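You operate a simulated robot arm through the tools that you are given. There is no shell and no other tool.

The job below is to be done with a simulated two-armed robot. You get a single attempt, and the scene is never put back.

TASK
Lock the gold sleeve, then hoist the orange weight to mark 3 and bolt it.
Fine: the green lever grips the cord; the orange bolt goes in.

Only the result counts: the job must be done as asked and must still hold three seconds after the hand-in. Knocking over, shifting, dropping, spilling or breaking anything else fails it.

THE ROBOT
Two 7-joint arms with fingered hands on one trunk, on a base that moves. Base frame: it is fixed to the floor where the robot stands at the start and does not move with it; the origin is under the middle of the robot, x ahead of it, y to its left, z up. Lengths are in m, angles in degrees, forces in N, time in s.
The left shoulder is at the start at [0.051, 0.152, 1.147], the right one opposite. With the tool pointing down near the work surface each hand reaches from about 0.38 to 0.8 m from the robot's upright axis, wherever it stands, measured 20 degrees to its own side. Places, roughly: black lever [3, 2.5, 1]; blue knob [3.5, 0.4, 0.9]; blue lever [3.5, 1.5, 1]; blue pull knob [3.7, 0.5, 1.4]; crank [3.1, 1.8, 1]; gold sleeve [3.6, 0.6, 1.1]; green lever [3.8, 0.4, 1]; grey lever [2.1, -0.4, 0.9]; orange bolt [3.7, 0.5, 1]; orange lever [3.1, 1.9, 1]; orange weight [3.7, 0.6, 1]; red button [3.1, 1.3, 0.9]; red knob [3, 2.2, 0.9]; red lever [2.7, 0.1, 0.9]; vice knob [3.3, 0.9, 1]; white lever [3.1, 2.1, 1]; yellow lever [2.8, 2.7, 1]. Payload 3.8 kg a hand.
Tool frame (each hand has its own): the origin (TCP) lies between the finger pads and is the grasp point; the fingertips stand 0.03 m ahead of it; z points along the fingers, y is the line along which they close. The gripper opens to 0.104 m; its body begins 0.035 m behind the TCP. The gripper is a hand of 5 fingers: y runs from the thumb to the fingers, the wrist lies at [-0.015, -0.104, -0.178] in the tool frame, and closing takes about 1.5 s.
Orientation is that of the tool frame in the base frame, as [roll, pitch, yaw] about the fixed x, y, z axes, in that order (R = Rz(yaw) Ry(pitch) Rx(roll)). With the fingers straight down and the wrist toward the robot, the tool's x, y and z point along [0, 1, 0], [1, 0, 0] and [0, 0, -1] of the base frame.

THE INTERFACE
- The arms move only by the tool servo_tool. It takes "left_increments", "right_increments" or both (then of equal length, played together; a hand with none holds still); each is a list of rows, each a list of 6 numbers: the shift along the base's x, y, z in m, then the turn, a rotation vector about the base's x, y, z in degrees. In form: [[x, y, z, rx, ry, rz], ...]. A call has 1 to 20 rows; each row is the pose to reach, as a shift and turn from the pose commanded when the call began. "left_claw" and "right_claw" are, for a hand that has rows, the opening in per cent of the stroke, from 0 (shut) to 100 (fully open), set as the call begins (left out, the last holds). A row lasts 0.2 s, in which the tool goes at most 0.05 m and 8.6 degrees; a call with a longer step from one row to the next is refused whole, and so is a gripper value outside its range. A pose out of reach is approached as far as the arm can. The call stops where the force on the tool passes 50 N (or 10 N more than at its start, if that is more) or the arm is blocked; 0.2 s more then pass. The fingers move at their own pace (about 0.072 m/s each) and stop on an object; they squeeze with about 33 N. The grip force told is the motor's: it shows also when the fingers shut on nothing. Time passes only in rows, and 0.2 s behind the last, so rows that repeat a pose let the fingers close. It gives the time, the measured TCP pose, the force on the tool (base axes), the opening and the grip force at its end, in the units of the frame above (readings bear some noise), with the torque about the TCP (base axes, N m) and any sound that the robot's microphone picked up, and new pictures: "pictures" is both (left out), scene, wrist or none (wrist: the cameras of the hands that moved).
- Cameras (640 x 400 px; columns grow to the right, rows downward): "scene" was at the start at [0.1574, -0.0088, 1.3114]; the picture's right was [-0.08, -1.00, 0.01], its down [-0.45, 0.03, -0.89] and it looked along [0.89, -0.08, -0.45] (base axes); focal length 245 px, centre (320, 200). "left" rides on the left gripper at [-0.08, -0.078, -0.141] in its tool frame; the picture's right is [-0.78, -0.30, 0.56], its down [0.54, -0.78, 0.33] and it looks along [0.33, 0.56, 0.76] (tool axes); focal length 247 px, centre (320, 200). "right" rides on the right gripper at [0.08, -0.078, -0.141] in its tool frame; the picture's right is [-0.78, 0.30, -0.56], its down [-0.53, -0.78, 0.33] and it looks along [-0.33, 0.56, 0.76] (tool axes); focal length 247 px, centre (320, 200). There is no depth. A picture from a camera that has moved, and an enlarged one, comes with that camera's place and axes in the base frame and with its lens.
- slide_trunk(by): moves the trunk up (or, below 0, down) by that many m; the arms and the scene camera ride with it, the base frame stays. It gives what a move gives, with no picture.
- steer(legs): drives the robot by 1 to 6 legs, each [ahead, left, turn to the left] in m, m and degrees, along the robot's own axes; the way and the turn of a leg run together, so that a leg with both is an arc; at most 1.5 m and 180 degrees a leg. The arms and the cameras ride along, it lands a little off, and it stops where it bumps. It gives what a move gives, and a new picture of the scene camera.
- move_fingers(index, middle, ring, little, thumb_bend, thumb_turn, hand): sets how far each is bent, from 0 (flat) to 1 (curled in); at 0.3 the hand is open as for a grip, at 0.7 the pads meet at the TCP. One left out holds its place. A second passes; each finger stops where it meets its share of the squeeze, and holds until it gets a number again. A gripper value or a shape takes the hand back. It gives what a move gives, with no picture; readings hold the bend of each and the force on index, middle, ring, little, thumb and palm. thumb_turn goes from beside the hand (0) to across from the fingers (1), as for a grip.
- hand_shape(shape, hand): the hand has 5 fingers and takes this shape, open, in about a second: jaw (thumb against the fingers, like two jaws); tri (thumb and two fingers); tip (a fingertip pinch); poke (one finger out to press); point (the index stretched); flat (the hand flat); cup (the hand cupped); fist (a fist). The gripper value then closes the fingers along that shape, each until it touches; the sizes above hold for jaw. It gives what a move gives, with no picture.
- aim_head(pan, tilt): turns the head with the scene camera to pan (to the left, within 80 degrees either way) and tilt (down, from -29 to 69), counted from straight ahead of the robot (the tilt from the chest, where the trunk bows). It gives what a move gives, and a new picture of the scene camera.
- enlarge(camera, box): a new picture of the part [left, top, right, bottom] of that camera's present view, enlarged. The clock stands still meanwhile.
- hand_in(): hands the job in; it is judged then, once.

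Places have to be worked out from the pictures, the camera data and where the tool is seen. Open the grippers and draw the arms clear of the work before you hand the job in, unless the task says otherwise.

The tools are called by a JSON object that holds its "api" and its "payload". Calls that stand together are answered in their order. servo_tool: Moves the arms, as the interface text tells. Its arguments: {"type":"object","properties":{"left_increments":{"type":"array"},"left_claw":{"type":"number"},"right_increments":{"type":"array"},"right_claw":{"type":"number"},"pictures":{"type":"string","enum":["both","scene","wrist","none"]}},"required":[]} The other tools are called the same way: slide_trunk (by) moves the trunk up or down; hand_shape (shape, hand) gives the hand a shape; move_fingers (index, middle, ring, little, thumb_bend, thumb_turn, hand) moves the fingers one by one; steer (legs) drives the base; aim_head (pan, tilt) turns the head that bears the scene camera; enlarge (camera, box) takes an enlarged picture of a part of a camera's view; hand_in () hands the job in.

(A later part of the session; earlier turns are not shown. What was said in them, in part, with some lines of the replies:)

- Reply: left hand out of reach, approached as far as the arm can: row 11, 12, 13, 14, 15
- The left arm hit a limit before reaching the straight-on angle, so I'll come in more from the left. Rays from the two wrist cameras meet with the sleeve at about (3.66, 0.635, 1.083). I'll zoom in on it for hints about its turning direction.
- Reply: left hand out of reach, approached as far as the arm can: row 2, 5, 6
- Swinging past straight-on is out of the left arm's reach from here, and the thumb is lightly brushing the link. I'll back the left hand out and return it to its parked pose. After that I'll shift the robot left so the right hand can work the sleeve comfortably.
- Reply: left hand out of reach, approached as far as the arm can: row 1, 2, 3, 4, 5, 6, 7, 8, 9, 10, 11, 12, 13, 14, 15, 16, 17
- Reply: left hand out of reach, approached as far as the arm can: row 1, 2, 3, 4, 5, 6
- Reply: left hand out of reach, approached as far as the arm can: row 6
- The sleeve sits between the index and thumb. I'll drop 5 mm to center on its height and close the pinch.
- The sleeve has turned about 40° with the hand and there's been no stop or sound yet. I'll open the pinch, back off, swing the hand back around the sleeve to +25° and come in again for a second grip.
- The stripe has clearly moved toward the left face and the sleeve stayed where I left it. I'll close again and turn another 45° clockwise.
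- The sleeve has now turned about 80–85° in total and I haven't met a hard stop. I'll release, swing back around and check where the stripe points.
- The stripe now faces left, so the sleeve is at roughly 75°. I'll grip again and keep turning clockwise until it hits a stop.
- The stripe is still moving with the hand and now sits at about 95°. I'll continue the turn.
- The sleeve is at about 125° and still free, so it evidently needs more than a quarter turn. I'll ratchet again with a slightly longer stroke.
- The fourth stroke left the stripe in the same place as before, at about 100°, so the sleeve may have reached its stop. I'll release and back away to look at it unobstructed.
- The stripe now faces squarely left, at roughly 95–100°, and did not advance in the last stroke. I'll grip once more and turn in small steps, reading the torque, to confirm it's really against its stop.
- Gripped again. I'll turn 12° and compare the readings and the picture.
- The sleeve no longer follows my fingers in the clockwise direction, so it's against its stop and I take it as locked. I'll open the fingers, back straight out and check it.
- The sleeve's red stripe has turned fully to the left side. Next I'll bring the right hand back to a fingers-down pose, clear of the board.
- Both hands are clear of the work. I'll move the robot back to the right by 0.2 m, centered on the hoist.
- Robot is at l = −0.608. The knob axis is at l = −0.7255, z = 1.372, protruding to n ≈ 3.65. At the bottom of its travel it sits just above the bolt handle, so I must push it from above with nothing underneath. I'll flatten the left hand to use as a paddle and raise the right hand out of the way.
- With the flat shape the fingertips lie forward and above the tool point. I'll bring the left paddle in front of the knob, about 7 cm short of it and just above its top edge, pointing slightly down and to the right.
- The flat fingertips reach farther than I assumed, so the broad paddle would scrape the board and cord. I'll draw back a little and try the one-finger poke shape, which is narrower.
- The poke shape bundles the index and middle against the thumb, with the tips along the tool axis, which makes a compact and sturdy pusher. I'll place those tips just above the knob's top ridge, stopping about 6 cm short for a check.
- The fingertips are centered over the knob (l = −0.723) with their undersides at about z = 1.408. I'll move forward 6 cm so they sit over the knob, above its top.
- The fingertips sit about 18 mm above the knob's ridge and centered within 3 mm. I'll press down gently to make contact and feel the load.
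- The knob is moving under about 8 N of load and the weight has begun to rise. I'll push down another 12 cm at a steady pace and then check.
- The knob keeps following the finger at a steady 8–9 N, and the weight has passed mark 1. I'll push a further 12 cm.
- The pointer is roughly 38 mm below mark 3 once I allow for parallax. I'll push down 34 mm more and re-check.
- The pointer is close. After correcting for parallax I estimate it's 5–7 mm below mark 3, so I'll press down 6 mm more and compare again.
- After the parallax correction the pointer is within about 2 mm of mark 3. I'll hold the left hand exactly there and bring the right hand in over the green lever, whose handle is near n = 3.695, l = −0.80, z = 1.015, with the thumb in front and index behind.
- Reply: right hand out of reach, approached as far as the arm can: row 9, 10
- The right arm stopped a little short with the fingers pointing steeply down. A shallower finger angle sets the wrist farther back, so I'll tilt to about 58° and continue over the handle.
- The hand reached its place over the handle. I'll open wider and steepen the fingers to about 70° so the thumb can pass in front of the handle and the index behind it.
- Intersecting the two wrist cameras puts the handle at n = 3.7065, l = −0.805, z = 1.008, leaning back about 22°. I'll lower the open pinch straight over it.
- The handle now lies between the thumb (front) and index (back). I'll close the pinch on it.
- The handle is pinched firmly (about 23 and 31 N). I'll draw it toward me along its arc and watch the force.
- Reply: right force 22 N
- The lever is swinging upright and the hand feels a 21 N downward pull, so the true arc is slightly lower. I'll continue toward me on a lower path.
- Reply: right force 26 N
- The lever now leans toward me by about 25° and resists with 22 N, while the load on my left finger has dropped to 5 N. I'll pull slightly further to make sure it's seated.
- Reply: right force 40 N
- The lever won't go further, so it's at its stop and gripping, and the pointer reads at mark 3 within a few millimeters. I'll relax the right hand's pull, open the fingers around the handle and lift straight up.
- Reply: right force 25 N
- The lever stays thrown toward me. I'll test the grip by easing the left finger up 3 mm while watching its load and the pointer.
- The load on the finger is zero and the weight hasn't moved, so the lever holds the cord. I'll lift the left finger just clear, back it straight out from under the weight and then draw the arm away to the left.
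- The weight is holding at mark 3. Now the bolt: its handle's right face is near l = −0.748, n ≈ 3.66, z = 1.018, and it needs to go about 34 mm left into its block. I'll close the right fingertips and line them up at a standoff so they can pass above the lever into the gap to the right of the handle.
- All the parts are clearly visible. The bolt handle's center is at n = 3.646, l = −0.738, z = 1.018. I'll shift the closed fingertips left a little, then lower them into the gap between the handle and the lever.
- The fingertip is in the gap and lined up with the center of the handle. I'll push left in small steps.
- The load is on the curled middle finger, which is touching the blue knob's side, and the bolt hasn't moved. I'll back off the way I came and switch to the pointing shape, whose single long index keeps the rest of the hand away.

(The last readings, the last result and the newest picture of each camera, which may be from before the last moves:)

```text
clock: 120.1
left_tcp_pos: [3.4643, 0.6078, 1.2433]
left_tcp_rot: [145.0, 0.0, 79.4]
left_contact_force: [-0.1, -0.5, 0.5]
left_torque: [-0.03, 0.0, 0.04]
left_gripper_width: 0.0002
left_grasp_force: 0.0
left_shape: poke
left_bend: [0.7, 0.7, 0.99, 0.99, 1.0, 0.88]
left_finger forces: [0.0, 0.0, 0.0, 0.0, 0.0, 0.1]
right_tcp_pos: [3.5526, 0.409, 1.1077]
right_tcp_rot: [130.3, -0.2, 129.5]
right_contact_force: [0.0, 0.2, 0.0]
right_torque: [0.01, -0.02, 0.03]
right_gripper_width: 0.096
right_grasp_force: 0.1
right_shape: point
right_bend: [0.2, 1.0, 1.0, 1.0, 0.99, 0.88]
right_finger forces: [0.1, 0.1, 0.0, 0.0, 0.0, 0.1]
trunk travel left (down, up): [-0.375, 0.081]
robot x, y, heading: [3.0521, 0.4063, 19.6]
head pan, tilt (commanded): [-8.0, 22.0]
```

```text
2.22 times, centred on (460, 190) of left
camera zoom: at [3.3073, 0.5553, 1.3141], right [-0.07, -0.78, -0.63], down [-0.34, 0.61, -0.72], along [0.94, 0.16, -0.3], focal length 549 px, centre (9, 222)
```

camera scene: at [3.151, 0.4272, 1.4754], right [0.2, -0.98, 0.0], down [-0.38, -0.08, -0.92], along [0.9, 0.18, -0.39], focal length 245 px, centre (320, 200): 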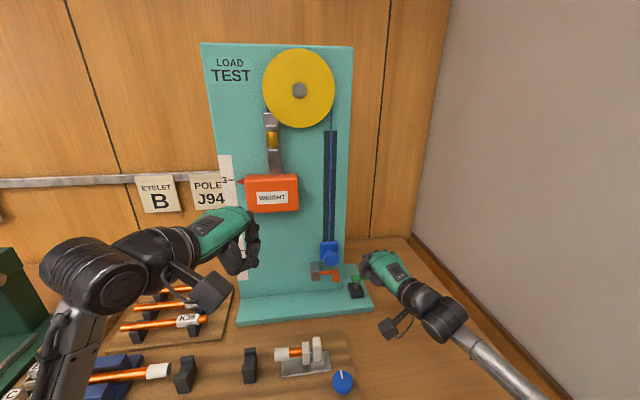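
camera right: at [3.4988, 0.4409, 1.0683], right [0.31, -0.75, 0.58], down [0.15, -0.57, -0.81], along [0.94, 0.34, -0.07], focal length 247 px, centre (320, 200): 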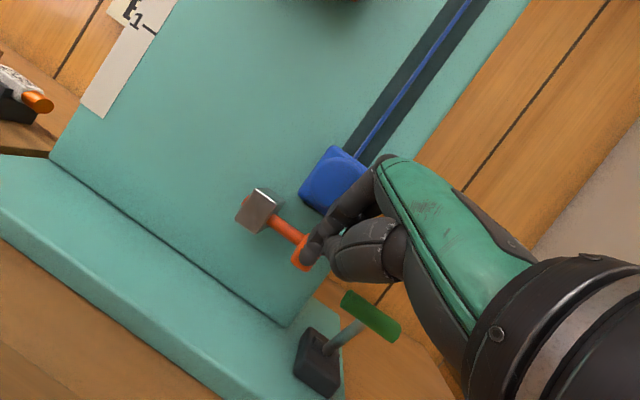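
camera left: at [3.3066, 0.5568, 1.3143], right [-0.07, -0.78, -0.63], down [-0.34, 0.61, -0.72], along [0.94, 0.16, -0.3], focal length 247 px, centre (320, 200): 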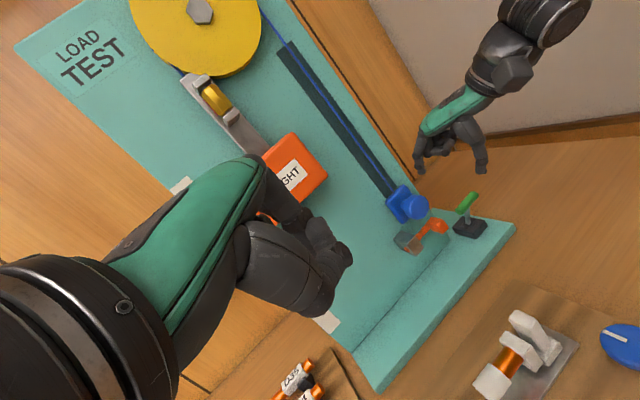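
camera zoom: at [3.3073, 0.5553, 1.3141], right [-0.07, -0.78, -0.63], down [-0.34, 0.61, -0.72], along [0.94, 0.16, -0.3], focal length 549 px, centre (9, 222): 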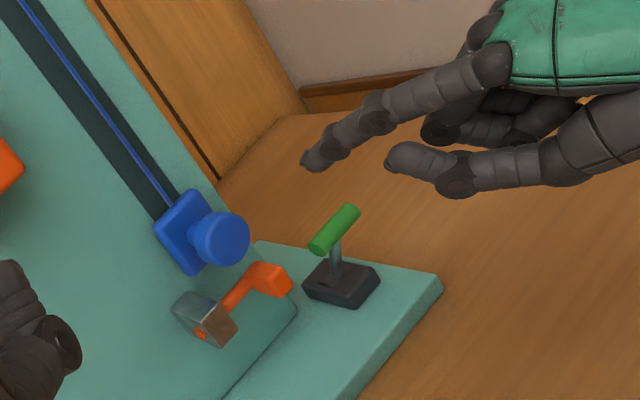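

The pointing index tip sits ahead of the rest of the hand, and I've located it relative to the tool point. I'll turn the hand straight forward so the thumb stays behind the index, and lower it to bolt height while still 9 cm short.

{"api": "servo_tool", "payload": {"right_increments": [[0.002, 0.001, -0.028, 0, 0, -5], [0.004, 0.0015, -0.056, 0, 0, -10], [0.006, 0.002, -0.084, 0, 0, -15], [0.0076, 0.0026, -0.108, 0, 0, -20.2]], "pictures": "both"}}

{"api": "enlarge", "payload": {"camera": "scene", "box": [280, 200, 440, 300]}}

{"api": "enlarge", "payload": {"camera": "left", "box": [360, 140, 600, 320]}}

```text
clock: 121.1
left_tcp_pos: [3.4656, 0.6084, 1.2442]
left_tcp_rot: [145.0, 0.0, 79.3]
left_contact_force: [-0.4, 1.2, -0.7]
left_torque: [0.06, -0.02, 0.0]
left_gripper_width: 0.0
left_grasp_force: 0.1
left_shape: poke
left_bend: [0.7, 0.7, 0.99, 0.99, 1.0, 0.88]
left_finger forces: [0.0, 0.0, 0.0, 0.0, 0.0, 0.0]
right_tcp_pos: [3.6045, 0.3103, 1.0194]
right_tcp_rot: [130.6, -2.4, 113.7]
right_contact_force: [-0.3, -0.3, -1.1]
right_torque: [-0.01, 0.02, -0.02]
right_gripper_width: 0.096
right_grasp_force: 0.1
right_shape: point
right_bend: [0.2, 1.0, 1.0, 1.0, 0.99, 0.88]
right_finger forces: [0.1, 0.0, 0.1, 0.1, 0.0, 0.1]
right hand out of reach, approached as far as the arm can: row 1, 2, 3, 4
trunk travel left (down, up): [-0.375, 0.081]
robot x, y, heading: [3.0504, 0.4076, 19.6]
head pan, tilt (commanded): [-8.0, 22.0]
camera scene: at [3.1513, 0.4288, 1.4753], right [0.2, -0.98, 0.0], down [-0.38, -0.08, -0.92], along [0.9, 0.18, -0.39], focal length 245 px, centre (320, 200)
camera right: at [3.4264, 0.3189, 1.0557], right [0.11, -0.82, 0.56], down [-0.03, -0.56, -0.83], along [0.99, 0.07, -0.09], focal length 247 px, centre (320, 200)
```

scene: 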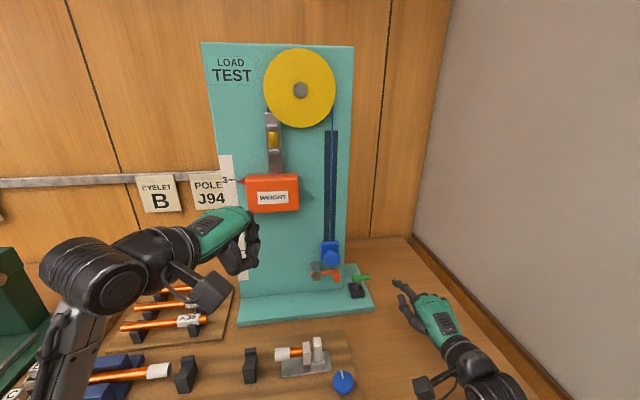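
right: 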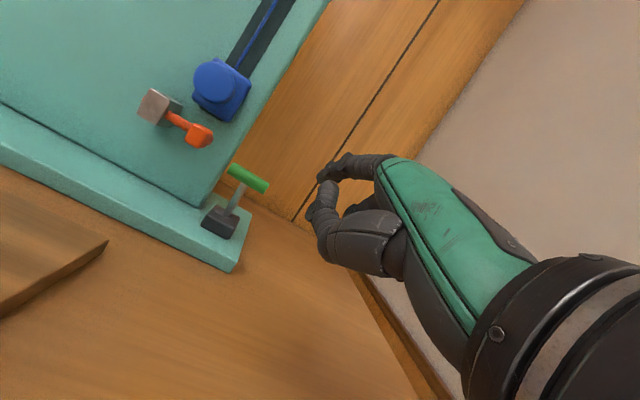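

```text
4.00 times, centred on (360, 250) of scene
camera zoom: at [3.1513, 0.4288, 1.4753], right [0.2, -0.98, 0.0], down [-0.38, -0.08, -0.92], along [0.9, 0.18, -0.39], focal length 979 px, centre (160, 0)
```

zoom: 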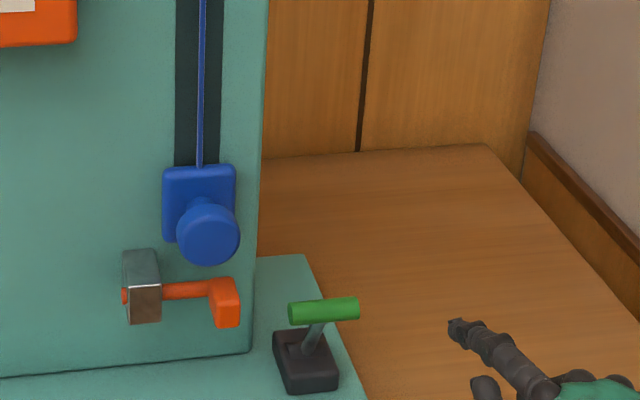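

```text
2.22 times, centred on (480, 230) of left
camera zoom: at [3.3068, 0.5553, 1.3142], right [-0.07, -0.78, -0.63], down [-0.34, 0.61, -0.72], along [0.94, 0.16, -0.3], focal length 549 px, centre (-36, 133)
```

zoom: 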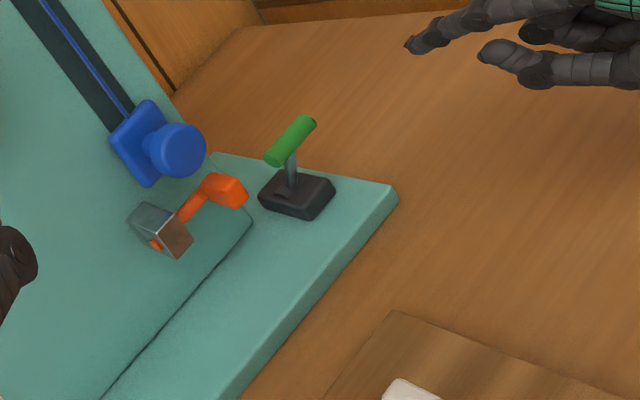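

That orientation was out of reach at this height and the hand stopped well to the right, clear of everything. I'll go back to the 20° heading that was reachable and re-aim from there.

{"api": "servo_tool", "payload": {"right_increments": [[0.0, 0.01, 0.01, -0.37, -0.31, 3.2], [-0.002, 0.029, 0.01, -0.74, -0.61, 6.4], [-0.005, 0.048, 0.0, -1.11, -0.92, 9.5], [-0.0075, 0.067, -0.012, -1.48, -1.22, 12.6], [-0.0096, 0.0862, -0.0234, -1.85, -1.53, 15.8]], "pictures": "both"}}

{"api": "enlarge", "payload": {"camera": "scene", "box": [280, 200, 440, 300]}}

{"api": "enlarge", "payload": {"camera": "left", "box": [360, 140, 600, 320]}}

```text
clock: 122.3
left_tcp_pos: [3.4641, 0.6088, 1.243]
left_tcp_rot: [145.1, 0.0, 79.4]
left_contact_force: [1.1, 0.5, -0.6]
left_torque: [0.03, -0.02, -0.01]
left_gripper_width: 0.0
left_grasp_force: 0.0
left_shape: poke
left_bend: [0.7, 0.7, 0.99, 0.99, 1.0, 0.88]
left_finger forces: [0.0, 0.0, 0.0, 0.0, 0.1, 0.0]
right_tcp_pos: [3.5927, 0.3975, 0.9949]
right_tcp_rot: [130.3, 0.1, 129.3]
right_contact_force: [1.0, 0.5, -0.6]
right_torque: [-0.02, 0.03, -0.01]
right_gripper_width: 0.0962
right_grasp_force: 0.1
right_shape: point
right_bend: [0.2, 1.0, 1.0, 1.0, 0.99, 0.88]
right_finger forces: [0.0, 0.1, 0.0, 0.0, 0.0, 0.0]
trunk travel left (down, up): [-0.375, 0.081]
robot x, y, heading: [3.0548, 0.4089, 19.5]
head pan, tilt (commanded): [-8.0, 22.0]
camera scene: at [3.152, 0.429, 1.4753], right [0.2, -0.98, 0.0], down [-0.38, -0.08, -0.92], along [0.9, 0.18, -0.39], focal length 245 px, centre (320, 200)
camera right: at [3.4185, 0.3588, 1.0262], right [0.31, -0.75, 0.59], down [0.15, -0.57, -0.81], along [0.94, 0.34, -0.07], focal length 247 px, centre (320, 200)
```

scene: 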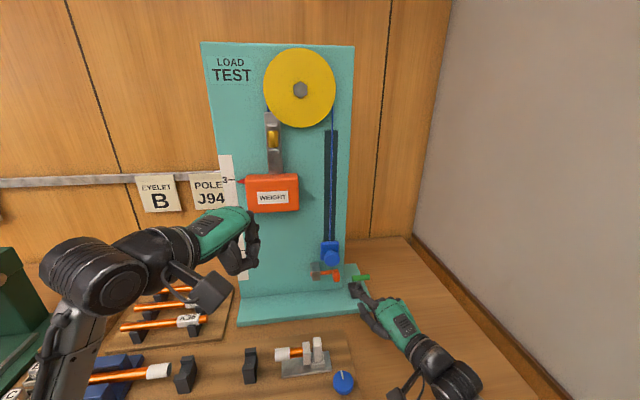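
right: 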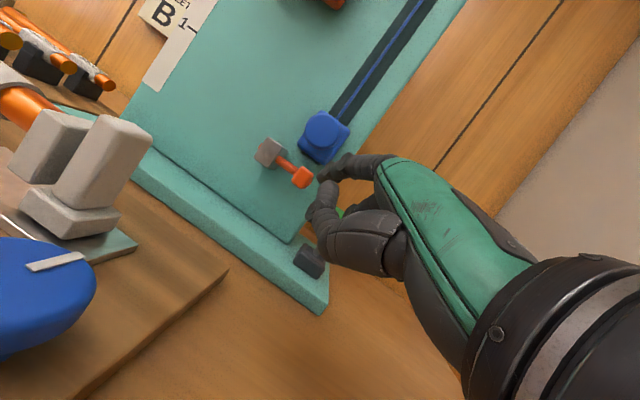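

```text
4.00 times, centred on (360, 250) of scene
camera zoom: at [3.152, 0.429, 1.4753], right [0.2, -0.98, 0.0], down [-0.38, -0.08, -0.92], along [0.9, 0.18, -0.39], focal length 979 px, centre (160, 0)
```

zoom: 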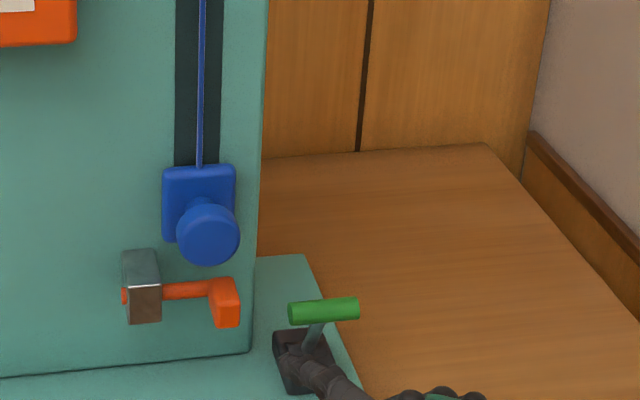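

```text
2.22 times, centred on (480, 230) of left
camera zoom: at [3.3075, 0.5554, 1.3141], right [-0.07, -0.78, -0.63], down [-0.34, 0.61, -0.72], along [0.94, 0.16, -0.3], focal length 549 px, centre (-36, 133)
```

zoom: 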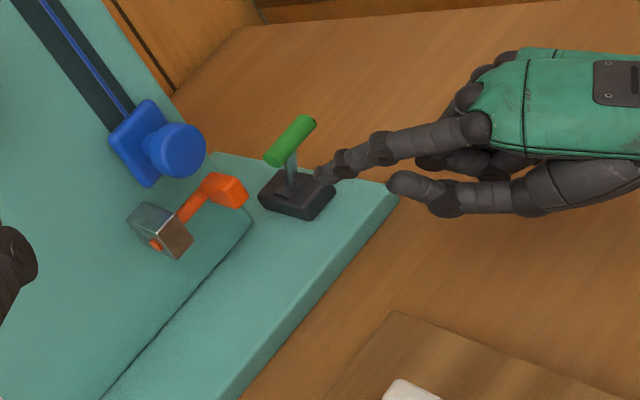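

The finger now points as intended, with its tip near (3.573, −0.759, 1.034) in bench coordinates. I'll slide it forward along the right face of the bolt handle, stopping shallow enough that the thumb stays clear of the lever.

{"api": "servo_tool", "payload": {"right_increments": [[0.014, 0.0048, -0.004, 0, 0, 0], [0.028, 0.0096, -0.008, 0, 0, 0], [0.042, 0.0144, -0.012, 0, 0, 0], [0.056, 0.0192, -0.0139, 0, 0, 0], [0.0678, 0.0233, -0.0139, 0, 0, 0]], "pictures": "wrist"}}

{"api": "enlarge", "payload": {"camera": "scene", "box": [290, 220, 410, 295]}}

{"api": "enlarge", "payload": {"camera": "left", "box": [380, 170, 520, 275]}}

{"api": "enlarge", "payload": {"camera": "right", "box": [220, 110, 420, 260]}}

```text
clock: 123.5
left_tcp_pos: [3.465, 0.6089, 1.242]
left_tcp_rot: [145.1, -0.1, 79.3]
left_contact_force: [0.1, 0.2, 0.4]
left_torque: [0.02, -0.01, 0.0]
left_gripper_width: 0.0
left_grasp_force: 0.0
left_shape: poke
left_bend: [0.7, 0.7, 0.99, 0.99, 1.0, 0.88]
left_finger forces: [0.1, 0.0, 0.1, 0.0, 0.1, 0.1]
right_tcp_pos: [3.661, 0.4198, 0.9809]
right_tcp_rot: [130.5, 0.0, 129.5]
right_contact_force: [0.1, -0.7, -0.1]
right_torque: [-0.01, 0.01, 0.0]
right_gripper_width: 0.0962
right_grasp_force: 0.1
right_shape: point
right_bend: [0.2, 1.0, 1.0, 1.0, 0.99, 0.88]
right_finger forces: [0.0, 0.1, 0.0, 0.1, 0.0, 0.0]
trunk travel left (down, up): [-0.375, 0.081]
robot x, y, heading: [3.0518, 0.4063, 19.5]
head pan, tilt (commanded): [-8.0, 22.0]
camera right: at [3.4863, 0.3819, 1.0123], right [0.31, -0.75, 0.59], down [0.15, -0.57, -0.81], along [0.94, 0.34, -0.07], focal length 247 px, centre (320, 200)
```

right: 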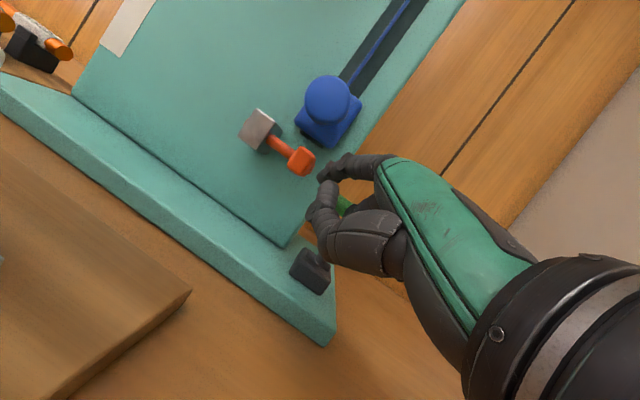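

```text
5.33 times, centred on (350, 258) of scene
camera zoom: at [3.152, 0.4289, 1.4753], right [0.2, -0.98, 0.0], down [-0.38, -0.08, -0.92], along [0.9, 0.18, -0.39], focal length 1306 px, centre (160, -107)
```

zoom: 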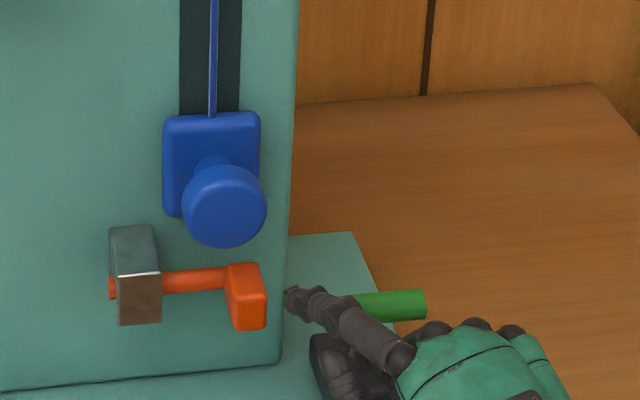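

```text
3.81 times, centred on (450, 222) of left
camera zoom: at [3.3075, 0.5554, 1.3141], right [-0.07, -0.78, -0.63], down [-0.34, 0.61, -0.72], along [0.94, 0.16, -0.3], focal length 941 px, centre (-175, 114)
```

zoom: 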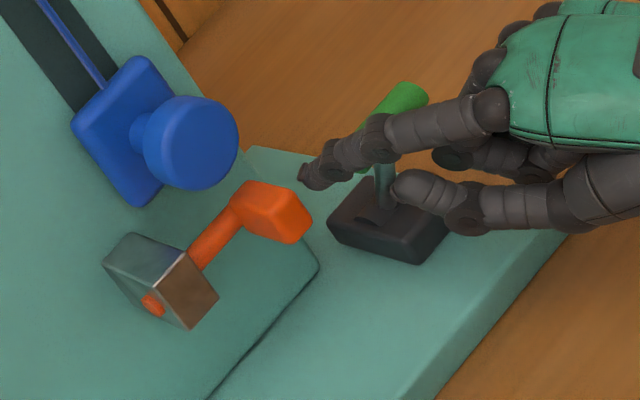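

```text
2.67 times, centred on (320, 185) of right
camera zoom: at [3.4863, 0.3819, 1.0123], right [0.31, -0.75, 0.59], down [0.15, -0.57, -0.81], along [0.94, 0.34, -0.07], focal length 659 px, centre (320, 240)
```

zoom: 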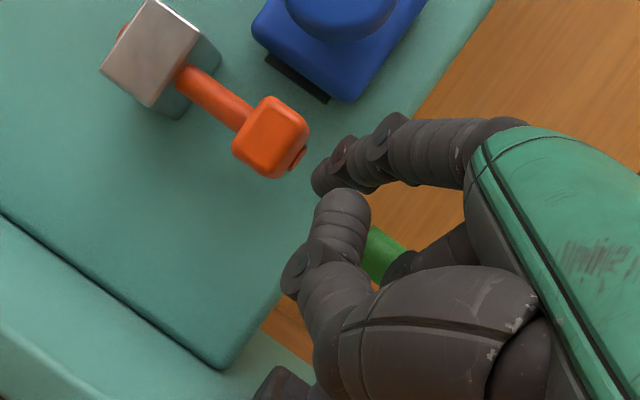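

Both wrist views show the fingertip level with the bolt handle and just to its right, with nothing else touching. I'll push left 30 mm and check.

{"api": "servo_tool", "payload": {"right_increments": [[-0.0016, 0.0047, 0, 0, 0, 0], [-0.0033, 0.0095, 0, 0, 0, 0], [-0.0049, 0.0142, 0, 0, 0, 0], [-0.0065, 0.0189, 0, 0, 0, 0], [-0.0081, 0.0236, 0, 0, 0, 0], [-0.0098, 0.0284, 0, 0, 0, 0]], "pictures": "wrist"}}

{"api": "enlarge", "payload": {"camera": "scene", "box": [290, 220, 410, 295]}}

{"api": "enlarge", "payload": {"camera": "left", "box": [380, 170, 520, 275]}}

```text
clock: 124.9
left_tcp_pos: [3.4638, 0.6074, 1.2436]
left_tcp_rot: [145.0, 0.1, 79.2]
left_contact_force: [0.0, 0.2, -0.3]
left_torque: [-0.01, -0.02, -0.02]
left_gripper_width: 0.0002
left_grasp_force: 0.0
left_shape: poke
left_bend: [0.7, 0.7, 0.99, 0.99, 1.0, 0.88]
left_finger forces: [0.0, 0.0, 0.0, 0.0, 0.0, 0.0]
right_tcp_pos: [3.649, 0.4476, 0.9816]
right_tcp_rot: [130.3, 0.1, 129.4]
right_contact_force: [1.9, -0.5, -0.8]
right_torque: [0.02, 0.0, -0.05]
right_gripper_width: 0.0959
right_grasp_force: 0.0
right_shape: point
right_bend: [0.2, 1.0, 1.0, 1.0, 0.99, 0.88]
right_finger forces: [1.0, 0.0, 0.1, 0.1, 0.0, 0.0]
trunk travel left (down, up): [-0.375, 0.081]
robot x, y, heading: [3.0515, 0.4088, 19.2]
head pan, tilt (commanded): [-8.0, 22.0]
camera right: at [3.4751, 0.4097, 1.0122], right [0.31, -0.75, 0.59], down [0.15, -0.57, -0.81], along [0.94, 0.34, -0.07], focal length 247 px, centre (320, 200)
```

right: 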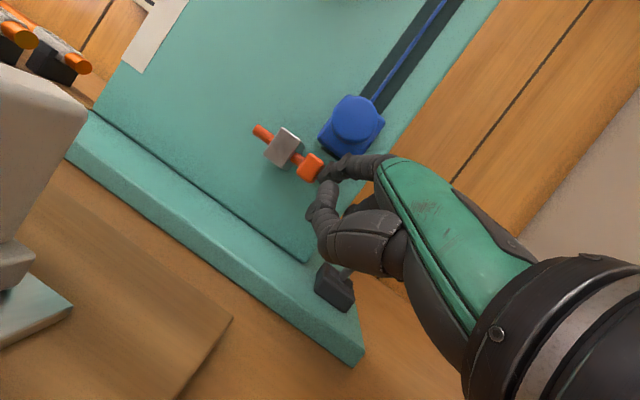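

```text
5.33 times, centred on (350, 258) of scene
camera zoom: at [3.1516, 0.4287, 1.4753], right [0.2, -0.98, 0.0], down [-0.38, -0.08, -0.92], along [0.9, 0.18, -0.39], focal length 1306 px, centre (160, -107)
```

zoom: 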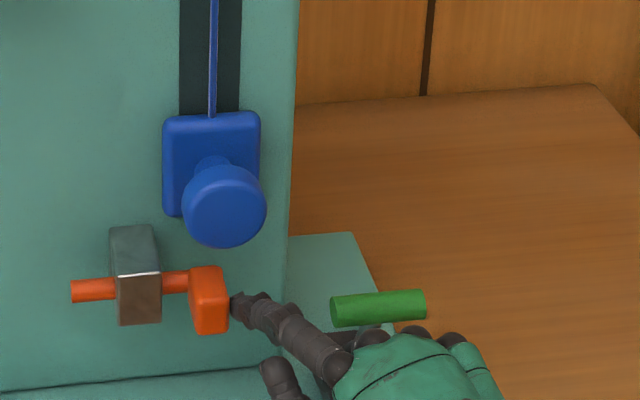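

```text
3.81 times, centred on (450, 222) of left
camera zoom: at [3.3071, 0.5552, 1.3142], right [-0.07, -0.78, -0.63], down [-0.34, 0.61, -0.72], along [0.94, 0.16, -0.3], focal length 941 px, centre (-175, 114)
```

zoom: 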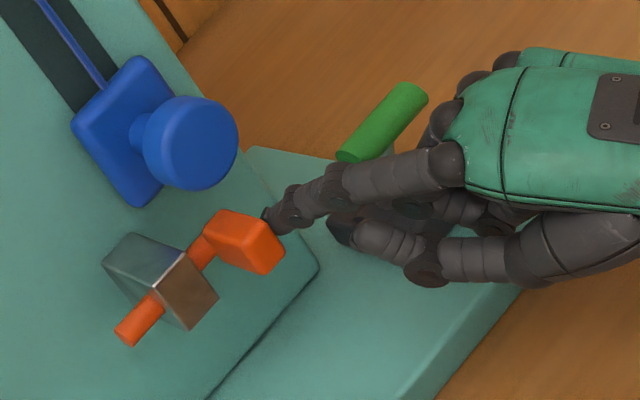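

The bolt is sliding through its block, with about 15 mm left to go. I'll continue gently.

{"api": "servo_tool", "payload": {"right_increments": [[-0.0013, 0.0038, 0, 0, 0, 0], [-0.0026, 0.0076, 0, 0, 0, 0], [-0.0039, 0.0113, 0, 0, 0, 0], [-0.0049, 0.0142, 0, 0, 0, 0]], "pictures": "wrist"}}

{"api": "enlarge", "payload": {"camera": "scene", "box": [290, 220, 410, 295]}}

{"api": "enlarge", "payload": {"camera": "left", "box": [380, 170, 520, 275]}}

```text
clock: 125.9
left_tcp_pos: [3.4648, 0.606, 1.2432]
left_tcp_rot: [145.0, -0.1, 79.2]
left_contact_force: [0.1, 0.0, 0.9]
left_torque: [0.06, 0.0, -0.02]
left_gripper_width: 0.0
left_grasp_force: 0.0
left_shape: poke
left_bend: [0.7, 0.7, 0.99, 0.99, 1.0, 0.88]
left_finger forces: [0.0, 0.1, 0.1, 0.0, 0.0, 0.0]
right_tcp_pos: [3.6453, 0.461, 0.9816]
right_tcp_rot: [130.4, 0.0, 129.3]
right_contact_force: [0.1, -5.9, 0.8]
right_torque: [0.24, -0.01, -0.28]
right_gripper_width: 0.096
right_grasp_force: 0.0
right_shape: point
right_bend: [0.2, 1.0, 1.0, 1.0, 0.99, 0.88]
right_finger forces: [6.6, 0.0, 0.0, 0.1, 0.1, 0.1]
trunk travel left (down, up): [-0.375, 0.081]
robot x, y, heading: [3.0539, 0.4059, 19.5]
head pan, tilt (commanded): [-8.0, 22.0]
camera right: at [3.4706, 0.4224, 1.0126], right [0.31, -0.75, 0.59], down [0.15, -0.57, -0.81], along [0.94, 0.34, -0.07], focal length 247 px, centre (320, 200)
```

right: 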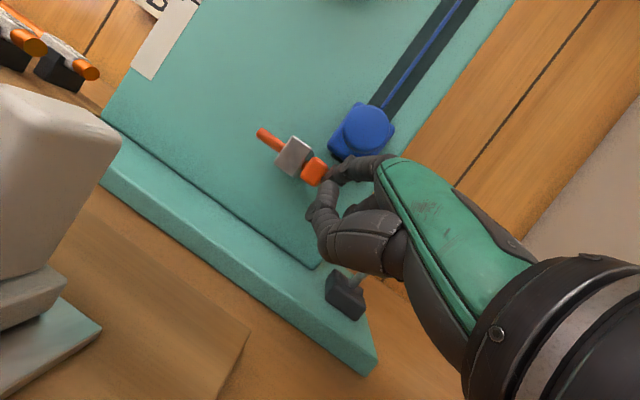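

```text
5.33 times, centred on (350, 258) of scene
camera zoom: at [3.1515, 0.4268, 1.4753], right [0.2, -0.98, 0.0], down [-0.38, -0.08, -0.92], along [0.9, 0.18, -0.39], focal length 1306 px, centre (160, -107)
```

zoom: 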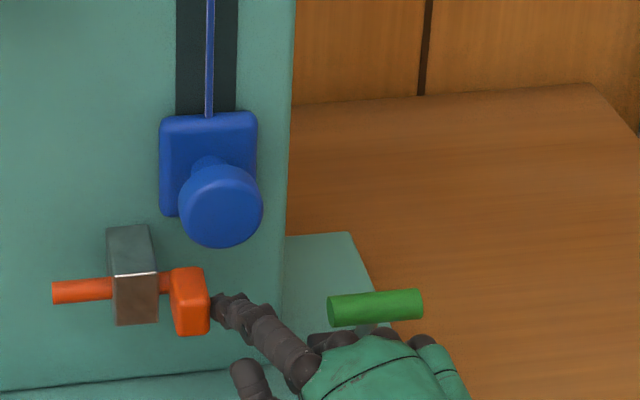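

```text
3.81 times, centred on (450, 222) of left
camera zoom: at [3.3071, 0.5534, 1.3144], right [-0.07, -0.78, -0.63], down [-0.34, 0.61, -0.72], along [0.94, 0.16, -0.3], focal length 941 px, centre (-175, 114)
```

zoom: 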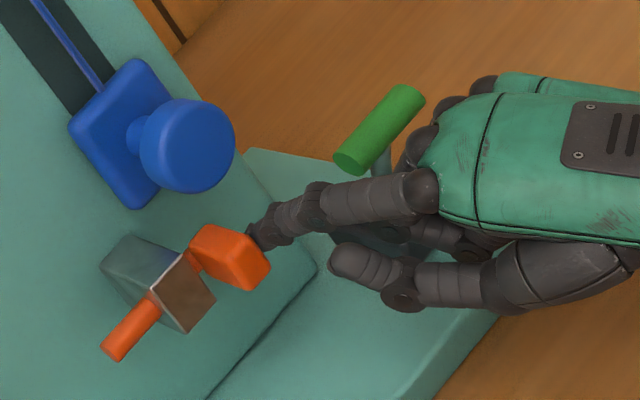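

The resistance has risen to about 6 N with a gap of some 5 mm remaining. I'll push slightly further to see whether it's at its stop.

{"api": "servo_tool", "payload": {"right_increments": [[-0.001, 0.0028, 0, 0, 0, 0], [-0.002, 0.0057, 0, 0, 0, 0], [-0.0026, 0.0076, 0, 0, 0, 0], [-0.0026, 0.0076, 0, 0, 0, 0]], "pictures": "none"}}

{"api": "enlarge", "payload": {"camera": "scene", "box": [290, 220, 410, 295]}}

{"api": "enlarge", "payload": {"camera": "left", "box": [380, 170, 520, 275]}}

```text
clock: 126.9
left_tcp_pos: [3.4643, 0.6041, 1.2442]
left_tcp_rot: [145.1, -0.2, 79.2]
left_contact_force: [0.7, -0.8, -0.8]
left_torque: [-0.04, 0.02, 0.02]
left_gripper_width: 0.0
left_grasp_force: 0.1
left_shape: poke
left_bend: [0.7, 0.7, 0.99, 0.99, 1.0, 0.88]
left_finger forces: [0.0, 0.1, 0.1, 0.1, 0.0, 0.0]
right_tcp_pos: [3.643, 0.4685, 0.9809]
right_tcp_rot: [130.3, 0.0, 129.4]
right_contact_force: [1.6, -14.0, -0.4]
right_torque: [0.54, 0.03, -0.68]
right_gripper_width: 0.0958
right_grasp_force: 0.0
right_shape: point
right_bend: [0.21, 1.0, 1.0, 1.0, 0.99, 0.88]
right_finger forces: [14.2, 0.0, 0.0, 0.0, 0.0, 0.0]
trunk travel left (down, up): [-0.375, 0.081]
robot x, y, heading: [3.0522, 0.4087, 19.5]
head pan, tilt (commanded): [-8.0, 22.0]
```

```text
5.33 times, centred on (350, 258) of scene
camera zoom: at [3.1517, 0.4249, 1.4753], right [0.2, -0.98, 0.0], down [-0.38, -0.08, -0.92], along [0.9, 0.18, -0.39], focal length 1306 px, centre (160, -107)
```

zoom: 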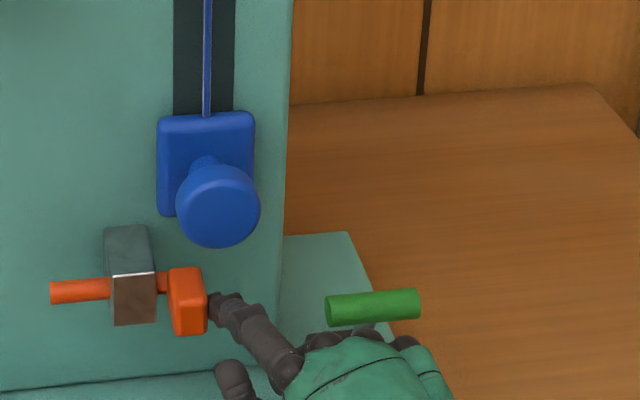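

```text
3.81 times, centred on (450, 222) of left
camera zoom: at [3.3073, 0.5518, 1.3146], right [-0.07, -0.78, -0.63], down [-0.34, 0.61, -0.72], along [0.94, 0.16, -0.3], focal length 941 px, centre (-175, 114)
```

zoom: 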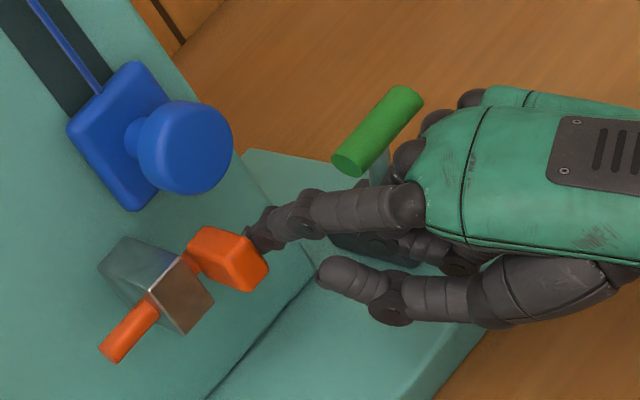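

The force rose to 14 N with no further bolt movement, so the bolt is fully home. I'll ease off to the right a little, then back the right hand straight out.

{"api": "servo_tool", "payload": {"right_increments": [[0.0026, -0.0076, 0, 0, 0, 0], [0.0039, -0.0113, 0, 0, 0, 0], [-0.015, -0.018, 0.002, 0, 0, 0], [-0.045, -0.028, 0.006, 0, 0, 0], [-0.075, -0.038, 0.014, 0, 0, 0], [-0.105, -0.049, 0.03, 0, 0, 0], [-0.135, -0.06, 0.055, 0, 0, 0], [-0.155, -0.075, 0.085, 0, 0, 0], [-0.165, -0.095, 0.12, 0, 0, 0]], "pictures": "both"}}

{"api": "enlarge", "payload": {"camera": "scene", "box": [290, 220, 410, 295]}}

{"api": "enlarge", "payload": {"camera": "scene", "box": [210, 100, 320, 225]}}

```text
clock: 128.9
left_tcp_pos: [3.4657, 0.6075, 1.2425]
left_tcp_rot: [144.9, -0.1, 79.3]
left_contact_force: [0.0, -0.8, 0.4]
left_torque: [0.0, -0.02, 0.01]
left_gripper_width: 0.0
left_grasp_force: 0.0
left_shape: poke
left_bend: [0.7, 0.7, 0.99, 0.99, 1.0, 0.88]
left_finger forces: [0.0, 0.0, 0.0, 0.0, 0.0, 0.0]
right_tcp_pos: [3.478, 0.3756, 1.101]
right_tcp_rot: [130.3, 0.1, 129.3]
right_contact_force: [-0.4, 0.1, 0.7]
right_torque: [-0.01, 0.0, 0.0]
right_gripper_width: 0.0961
right_grasp_force: 0.2
right_shape: point
right_bend: [0.2, 1.0, 1.0, 1.0, 0.99, 0.88]
right_finger forces: [0.1, 0.1, 0.0, 0.0, 0.0, 0.0]
right hand out of reach, approached as far as the arm can: row 5, 6, 7, 8
trunk travel left (down, up): [-0.375, 0.081]
robot x, y, heading: [3.0504, 0.4092, 19.5]
head pan, tilt (commanded): [-8.0, 22.0]
camera scene: at [3.151, 0.428, 1.4754], right [0.2, -0.98, 0.0], down [-0.38, -0.08, -0.92], along [0.9, 0.18, -0.39], focal length 245 px, centre (320, 200)
camera right: at [3.3036, 0.3362, 1.1328], right [0.31, -0.75, 0.59], down [0.15, -0.57, -0.81], along [0.94, 0.34, -0.07], focal length 247 px, centre (320, 200)
```

scene: 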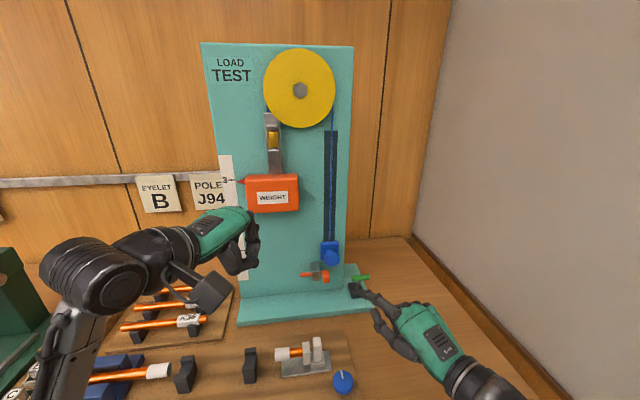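
right: 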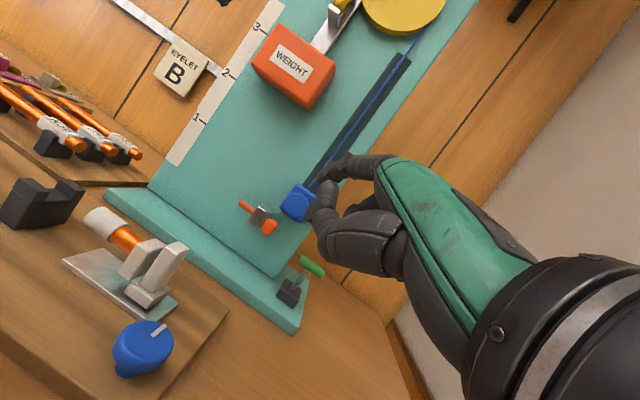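

```text
5.33 times, centred on (350, 258) of scene
camera zoom: at [3.151, 0.428, 1.4754], right [0.2, -0.98, 0.0], down [-0.38, -0.08, -0.92], along [0.9, 0.18, -0.39], focal length 1306 px, centre (160, -107)
```

zoom: 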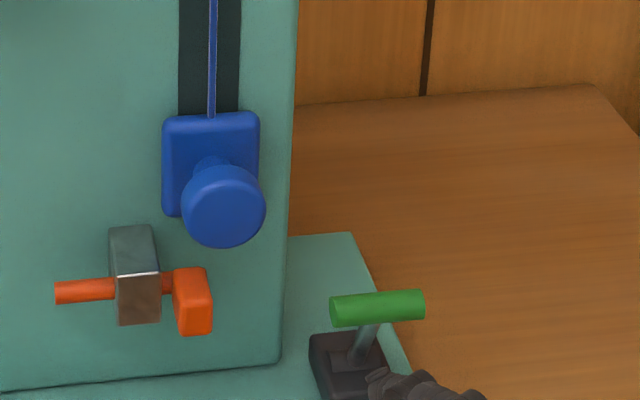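

```text
3.20 times, centred on (265, 162) of scene
camera zoom: at [3.151, 0.428, 1.4754], right [0.2, -0.98, 0.0], down [-0.38, -0.08, -0.92], along [0.9, 0.18, -0.39], focal length 783 px, centre (496, 320)
```

zoom: 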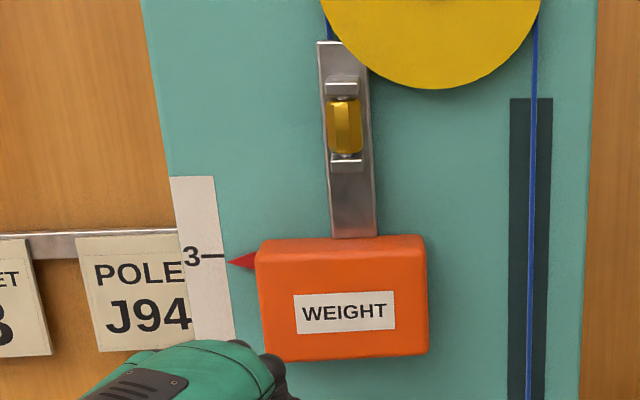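

The bolt is in, the lever is thrown and the weight sits at mark 3. I'll check the sleeve from the left camera before withdrawing the arms.

{"api": "enlarge", "payload": {"camera": "left", "box": [170, 60, 330, 180]}}

{"api": "enlarge", "payload": {"camera": "scene", "box": [256, 105, 296, 165]}}

{"api": "enlarge", "payload": {"camera": "right", "box": [200, 0, 400, 125]}}

```text
3.33 times, centred on (250, 120) of left
camera zoom: at [3.3066, 0.5546, 1.3144], right [-0.07, -0.78, -0.63], down [-0.34, 0.61, -0.72], along [0.94, 0.16, -0.3], focal length 823 px, centre (553, 467)
```

zoom: 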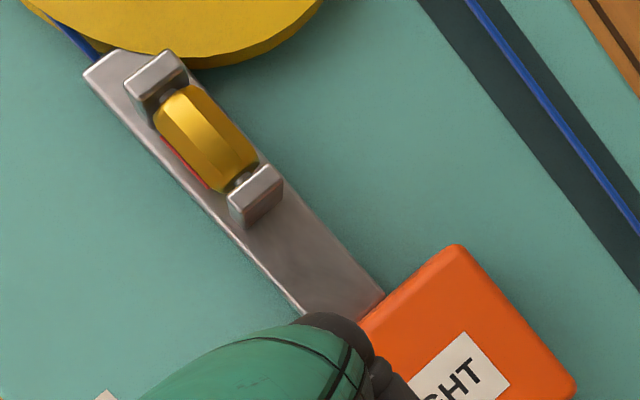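

```text
6.67 times, centred on (276, 135) of scene
camera zoom: at [3.151, 0.428, 1.4754], right [0.2, -0.98, 0.0], down [-0.38, -0.08, -0.92], along [0.9, 0.18, -0.39], focal length 1632 px, centre (613, 633)
```

zoom: 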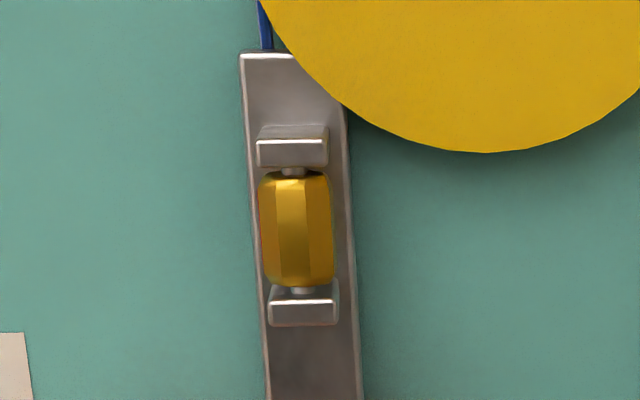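

```text
3.20 times, centred on (300, 62) of right
camera zoom: at [3.3036, 0.3362, 1.1328], right [0.31, -0.75, 0.59], down [0.15, -0.57, -0.81], along [0.94, 0.34, -0.07], focal length 790 px, centre (384, 640)
```

zoom: 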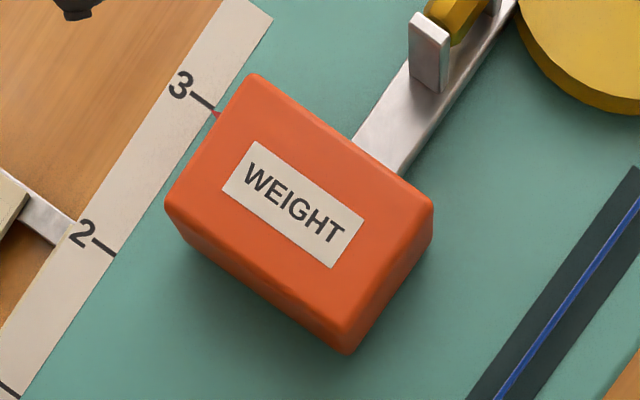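

From below with the right camera I can read the pointer with the opposite parallax. I'll zoom in closer on the mark from both cameras.

{"api": "enlarge", "payload": {"camera": "right", "box": [235, 10, 299, 50]}}

{"api": "enlarge", "payload": {"camera": "scene", "box": [220, 168, 252, 188]}}

```text
10.00 times, centred on (267, 30) of right
camera zoom: at [3.3036, 0.3362, 1.1328], right [0.31, -0.75, 0.59], down [0.15, -0.57, -0.81], along [0.94, 0.34, -0.07], focal length 2470 px, centre (850, 1900)
```

zoom: 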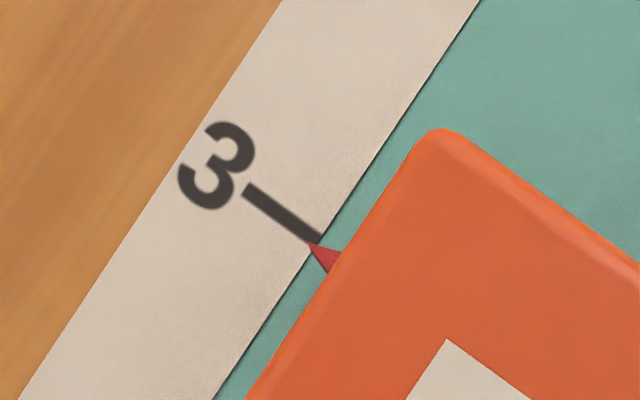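

```text
16.00 times, centred on (236, 178) of scene
camera zoom: at [3.151, 0.428, 1.4754], right [0.2, -0.98, 0.0], down [-0.38, -0.08, -0.92], along [0.9, 0.18, -0.39], focal length 3917 px, centre (1664, 552)
```

zoom: 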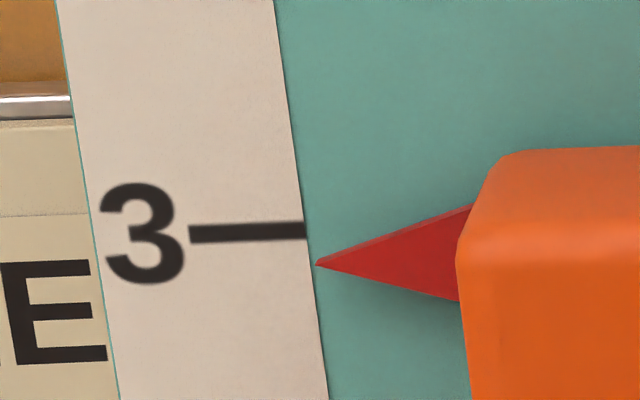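

Comparing the view from above with the view from below, the pointer is within about 4 mm of mark 3 and hasn't crept since I let go. The sleeve's stripe is on the left side, and the lever and bolt are set. I'll withdraw both arms from the work.

{"api": "servo_tool", "payload": {"left_increments": [[-0.02, 0.008, 0.015, 0, 0, 0], [-0.04, 0.018, 0.032, 0, 0, 0], [-0.06, 0.03, 0.05, 0, 0, 0], [-0.08, 0.044, 0.075, 0, 0, 0], [-0.1, 0.06, 0.1, 0, 0, 0], [-0.115, 0.077, 0.125, 0, 0, 0]], "right_increments": [[-0.008, -0.003, 0.025, 0, 0, 0], [-0.015, -0.01, 0.055, 0, 0, 0], [-0.02, -0.018, 0.09, 0, 0, 0], [-0.025, -0.027, 0.125, 0, 0, 0], [-0.03, -0.036, 0.16, 0, 0, 0], [-0.035, -0.045, 0.195, 0, 0, 0]], "pictures": "scene"}}

{"api": "hand_shape", "payload": {"shape": "jaw", "hand": "left"}}

{"api": "hand_shape", "payload": {"shape": "jaw", "hand": "right"}}

```text
clock: 130.3
left_tcp_pos: [3.3479, 0.6849, 1.3683]
left_tcp_rot: [144.9, 0.2, 79.2]
left_contact_force: [-0.8, -0.4, -0.7]
left_torque: [0.01, 0.01, -0.01]
left_gripper_width: 0.0
left_grasp_force: 0.0
left_shape: poke
left_bend: [0.7, 0.7, 0.99, 0.99, 1.0, 0.88]
left_finger forces: [0.0, 0.0, 0.0, 0.0, 0.0, 0.0]
left hand out of reach, approached as far as the arm can: row 4, 5
right_tcp_pos: [3.5344, 0.3181, 1.3024]
right_tcp_rot: [130.4, 0.0, 129.7]
right_contact_force: [0.1, -0.6, 0.8]
right_torque: [0.0, -0.01, 0.03]
right_gripper_width: 0.0961
right_grasp_force: 0.0
right_shape: point
right_bend: [0.2, 1.0, 1.0, 1.0, 0.99, 0.88]
right_finger forces: [0.1, 0.0, 0.0, 0.1, 0.0, 0.1]
right hand out of reach, approached as far as the arm can: row 1, 2, 3, 4, 5, 6
trunk travel left (down, up): [-0.375, 0.081]
robot x, y, heading: [3.0509, 0.4083, 19.3]
head pan, tilt (commanded): [-8.0, 22.0]
camera scene: at [3.1502, 0.4294, 1.4754], right [0.2, -0.98, 0.0], down [-0.38, -0.08, -0.92], along [0.9, 0.18, -0.39], focal length 245 px, centre (320, 200)
```

scene: 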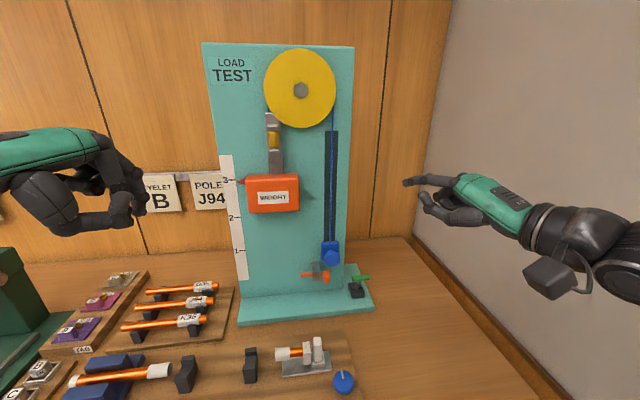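

```text
clock: 131.2
left_tcp_pos: [3.35, 0.6837, 1.3682]
left_tcp_rot: [145.0, 0.0, 79.3]
left_contact_force: [0.2, 0.1, -0.2]
left_torque: [0.01, -0.02, -0.02]
left_gripper_width: 0.104
left_grasp_force: 0.0
left_shape: jaw
left_bend: [0.3, 0.3, 0.3, 0.3, 0.3, 0.98]
left_finger forces: [0.0, 0.0, 0.0, 0.0, 0.0, 0.1]
right_tcp_pos: [3.5362, 0.3177, 1.3016]
right_tcp_rot: [130.4, 0.0, 129.6]
right_contact_force: [0.3, -0.8, 0.6]
right_torque: [0.03, 0.03, -0.01]
right_gripper_width: 0.0961
right_grasp_force: 0.1
right_shape: point
right_bend: [0.2, 1.0, 1.0, 1.0, 0.99, 0.88]
right_finger forces: [0.0, 0.0, 0.0, 0.0, 0.0, 0.0]
trunk travel left (down, up): [-0.375, 0.081]
robot x, y, heading: [3.0526, 0.4111, 19.5]
head pan, tilt (commanded): [-8.0, 22.0]
```

```text
clock: 132.1
left_tcp_pos: [3.3502, 0.6824, 1.3684]
left_tcp_rot: [145.0, 0.0, 79.4]
left_contact_force: [0.2, 0.2, 0.4]
left_torque: [-0.01, 0.0, -0.01]
left_gripper_width: 0.1039
left_grasp_force: 0.1
left_shape: jaw
left_bend: [0.3, 0.3, 0.3, 0.3, 0.3, 0.98]
left_finger forces: [0.1, 0.0, 0.0, 0.0, 0.0, 0.1]
right_tcp_pos: [3.5358, 0.3183, 1.3014]
right_tcp_rot: [130.4, 0.0, 129.5]
right_contact_force: [-0.8, -0.3, -0.7]
right_torque: [-0.04, -0.02, 0.01]
right_gripper_width: 0.1036
right_grasp_force: 0.0
right_shape: jaw
right_bend: [0.3, 0.3, 0.3, 0.3, 0.3, 0.97]
right_finger forces: [0.0, 0.1, 0.0, 0.0, 0.0, 0.0]
trunk travel left (down, up): [-0.375, 0.081]
robot x, y, heading: [3.051, 0.4074, 19.8]
head pan, tilt (commanded): [-8.0, 22.0]
```

Both arms are clear and the hands are open. One last look at the pointer, lever, bolt and bench before handing in.

{"api": "enlarge", "payload": {"camera": "scene", "box": [200, 90, 400, 215]}}

{"api": "enlarge", "payload": {"camera": "scene", "box": [60, 215, 400, 400]}}

{"api": "enlarge", "payload": {"camera": "scene", "box": [220, 168, 252, 188]}}

```text
3.20 times, centred on (300, 152) of scene
camera zoom: at [3.1514, 0.4287, 1.4753], right [0.2, -0.98, 0.0], down [-0.38, -0.08, -0.92], along [0.9, 0.18, -0.39], focal length 783 px, centre (384, 352)
```

zoom: 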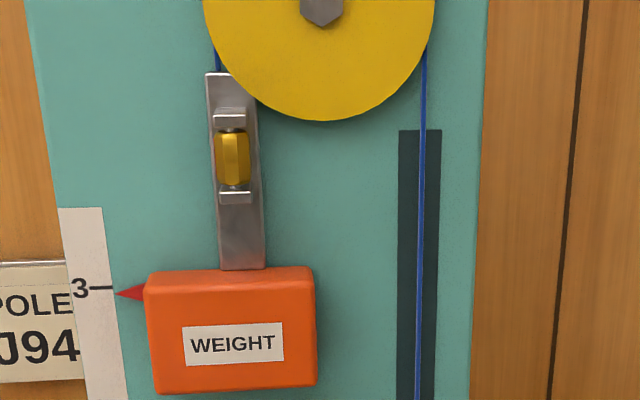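

```text
1.88 times, centred on (230, 308) of scene
camera zoom: at [3.1514, 0.4287, 1.4753], right [0.2, -0.98, 0.0], down [-0.38, -0.08, -0.92], along [0.9, 0.18, -0.39], focal length 461 px, centre (489, -2)
```

zoom: 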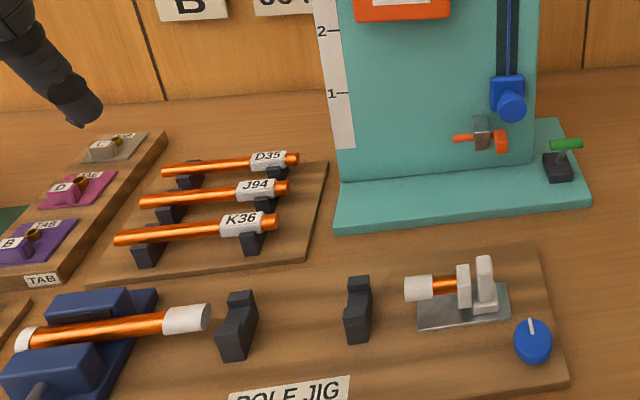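

```text
16.00 times, centred on (236, 178) of scene
camera zoom: at [3.1514, 0.4287, 1.4753], right [0.2, -0.98, 0.0], down [-0.38, -0.08, -0.92], along [0.9, 0.18, -0.39], focal length 3917 px, centre (1664, 552)
```

zoom: 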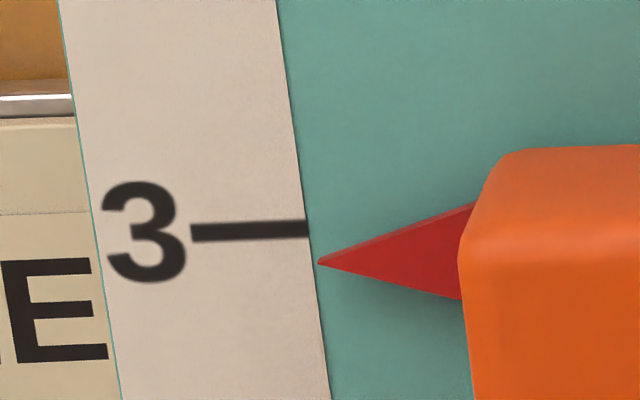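

The weight has stayed steady at mark 3 for about 20 seconds after I let go of it. The sleeve is turned to its stop, the green lever is thrown, the orange bolt is fully in and nothing else on the bench has moved. I'm handing the job in.

{"api": "hand_in", "payload": {}}

```text
The job is handed in.
```

I finished the job and handed it in. I don't have the result of the check.

- **Gold sleeve:** turned clockwise, seen from above, until it hit a stop at roughly 95–100°. I took that stop as the locked position. I heard no click and didn't test the other direction.
- **Orange weight:** hoisted so its pointer sits about 4 mm below mark 3, measured from two camera angles. It did not move in the roughly 20 seconds between letting go and handing in.
- **Green lever:** thrown toward the robot to its stop. When I eased off the blue knob, the weight stayed up, so the lever is gripping the cord.
- **Orange bolt:** pushed left until it stopped moving, even with 14 N on it. About 5 mm still shows between its handle and the steel block, and I take that as the end of its travel.

During the bolt work my right hand briefly pressed the side of the blue knob with about 5 N, and nothing shifted. The other items in view looked undisturbed at the end. Both hands were open and clear before the hand-in.
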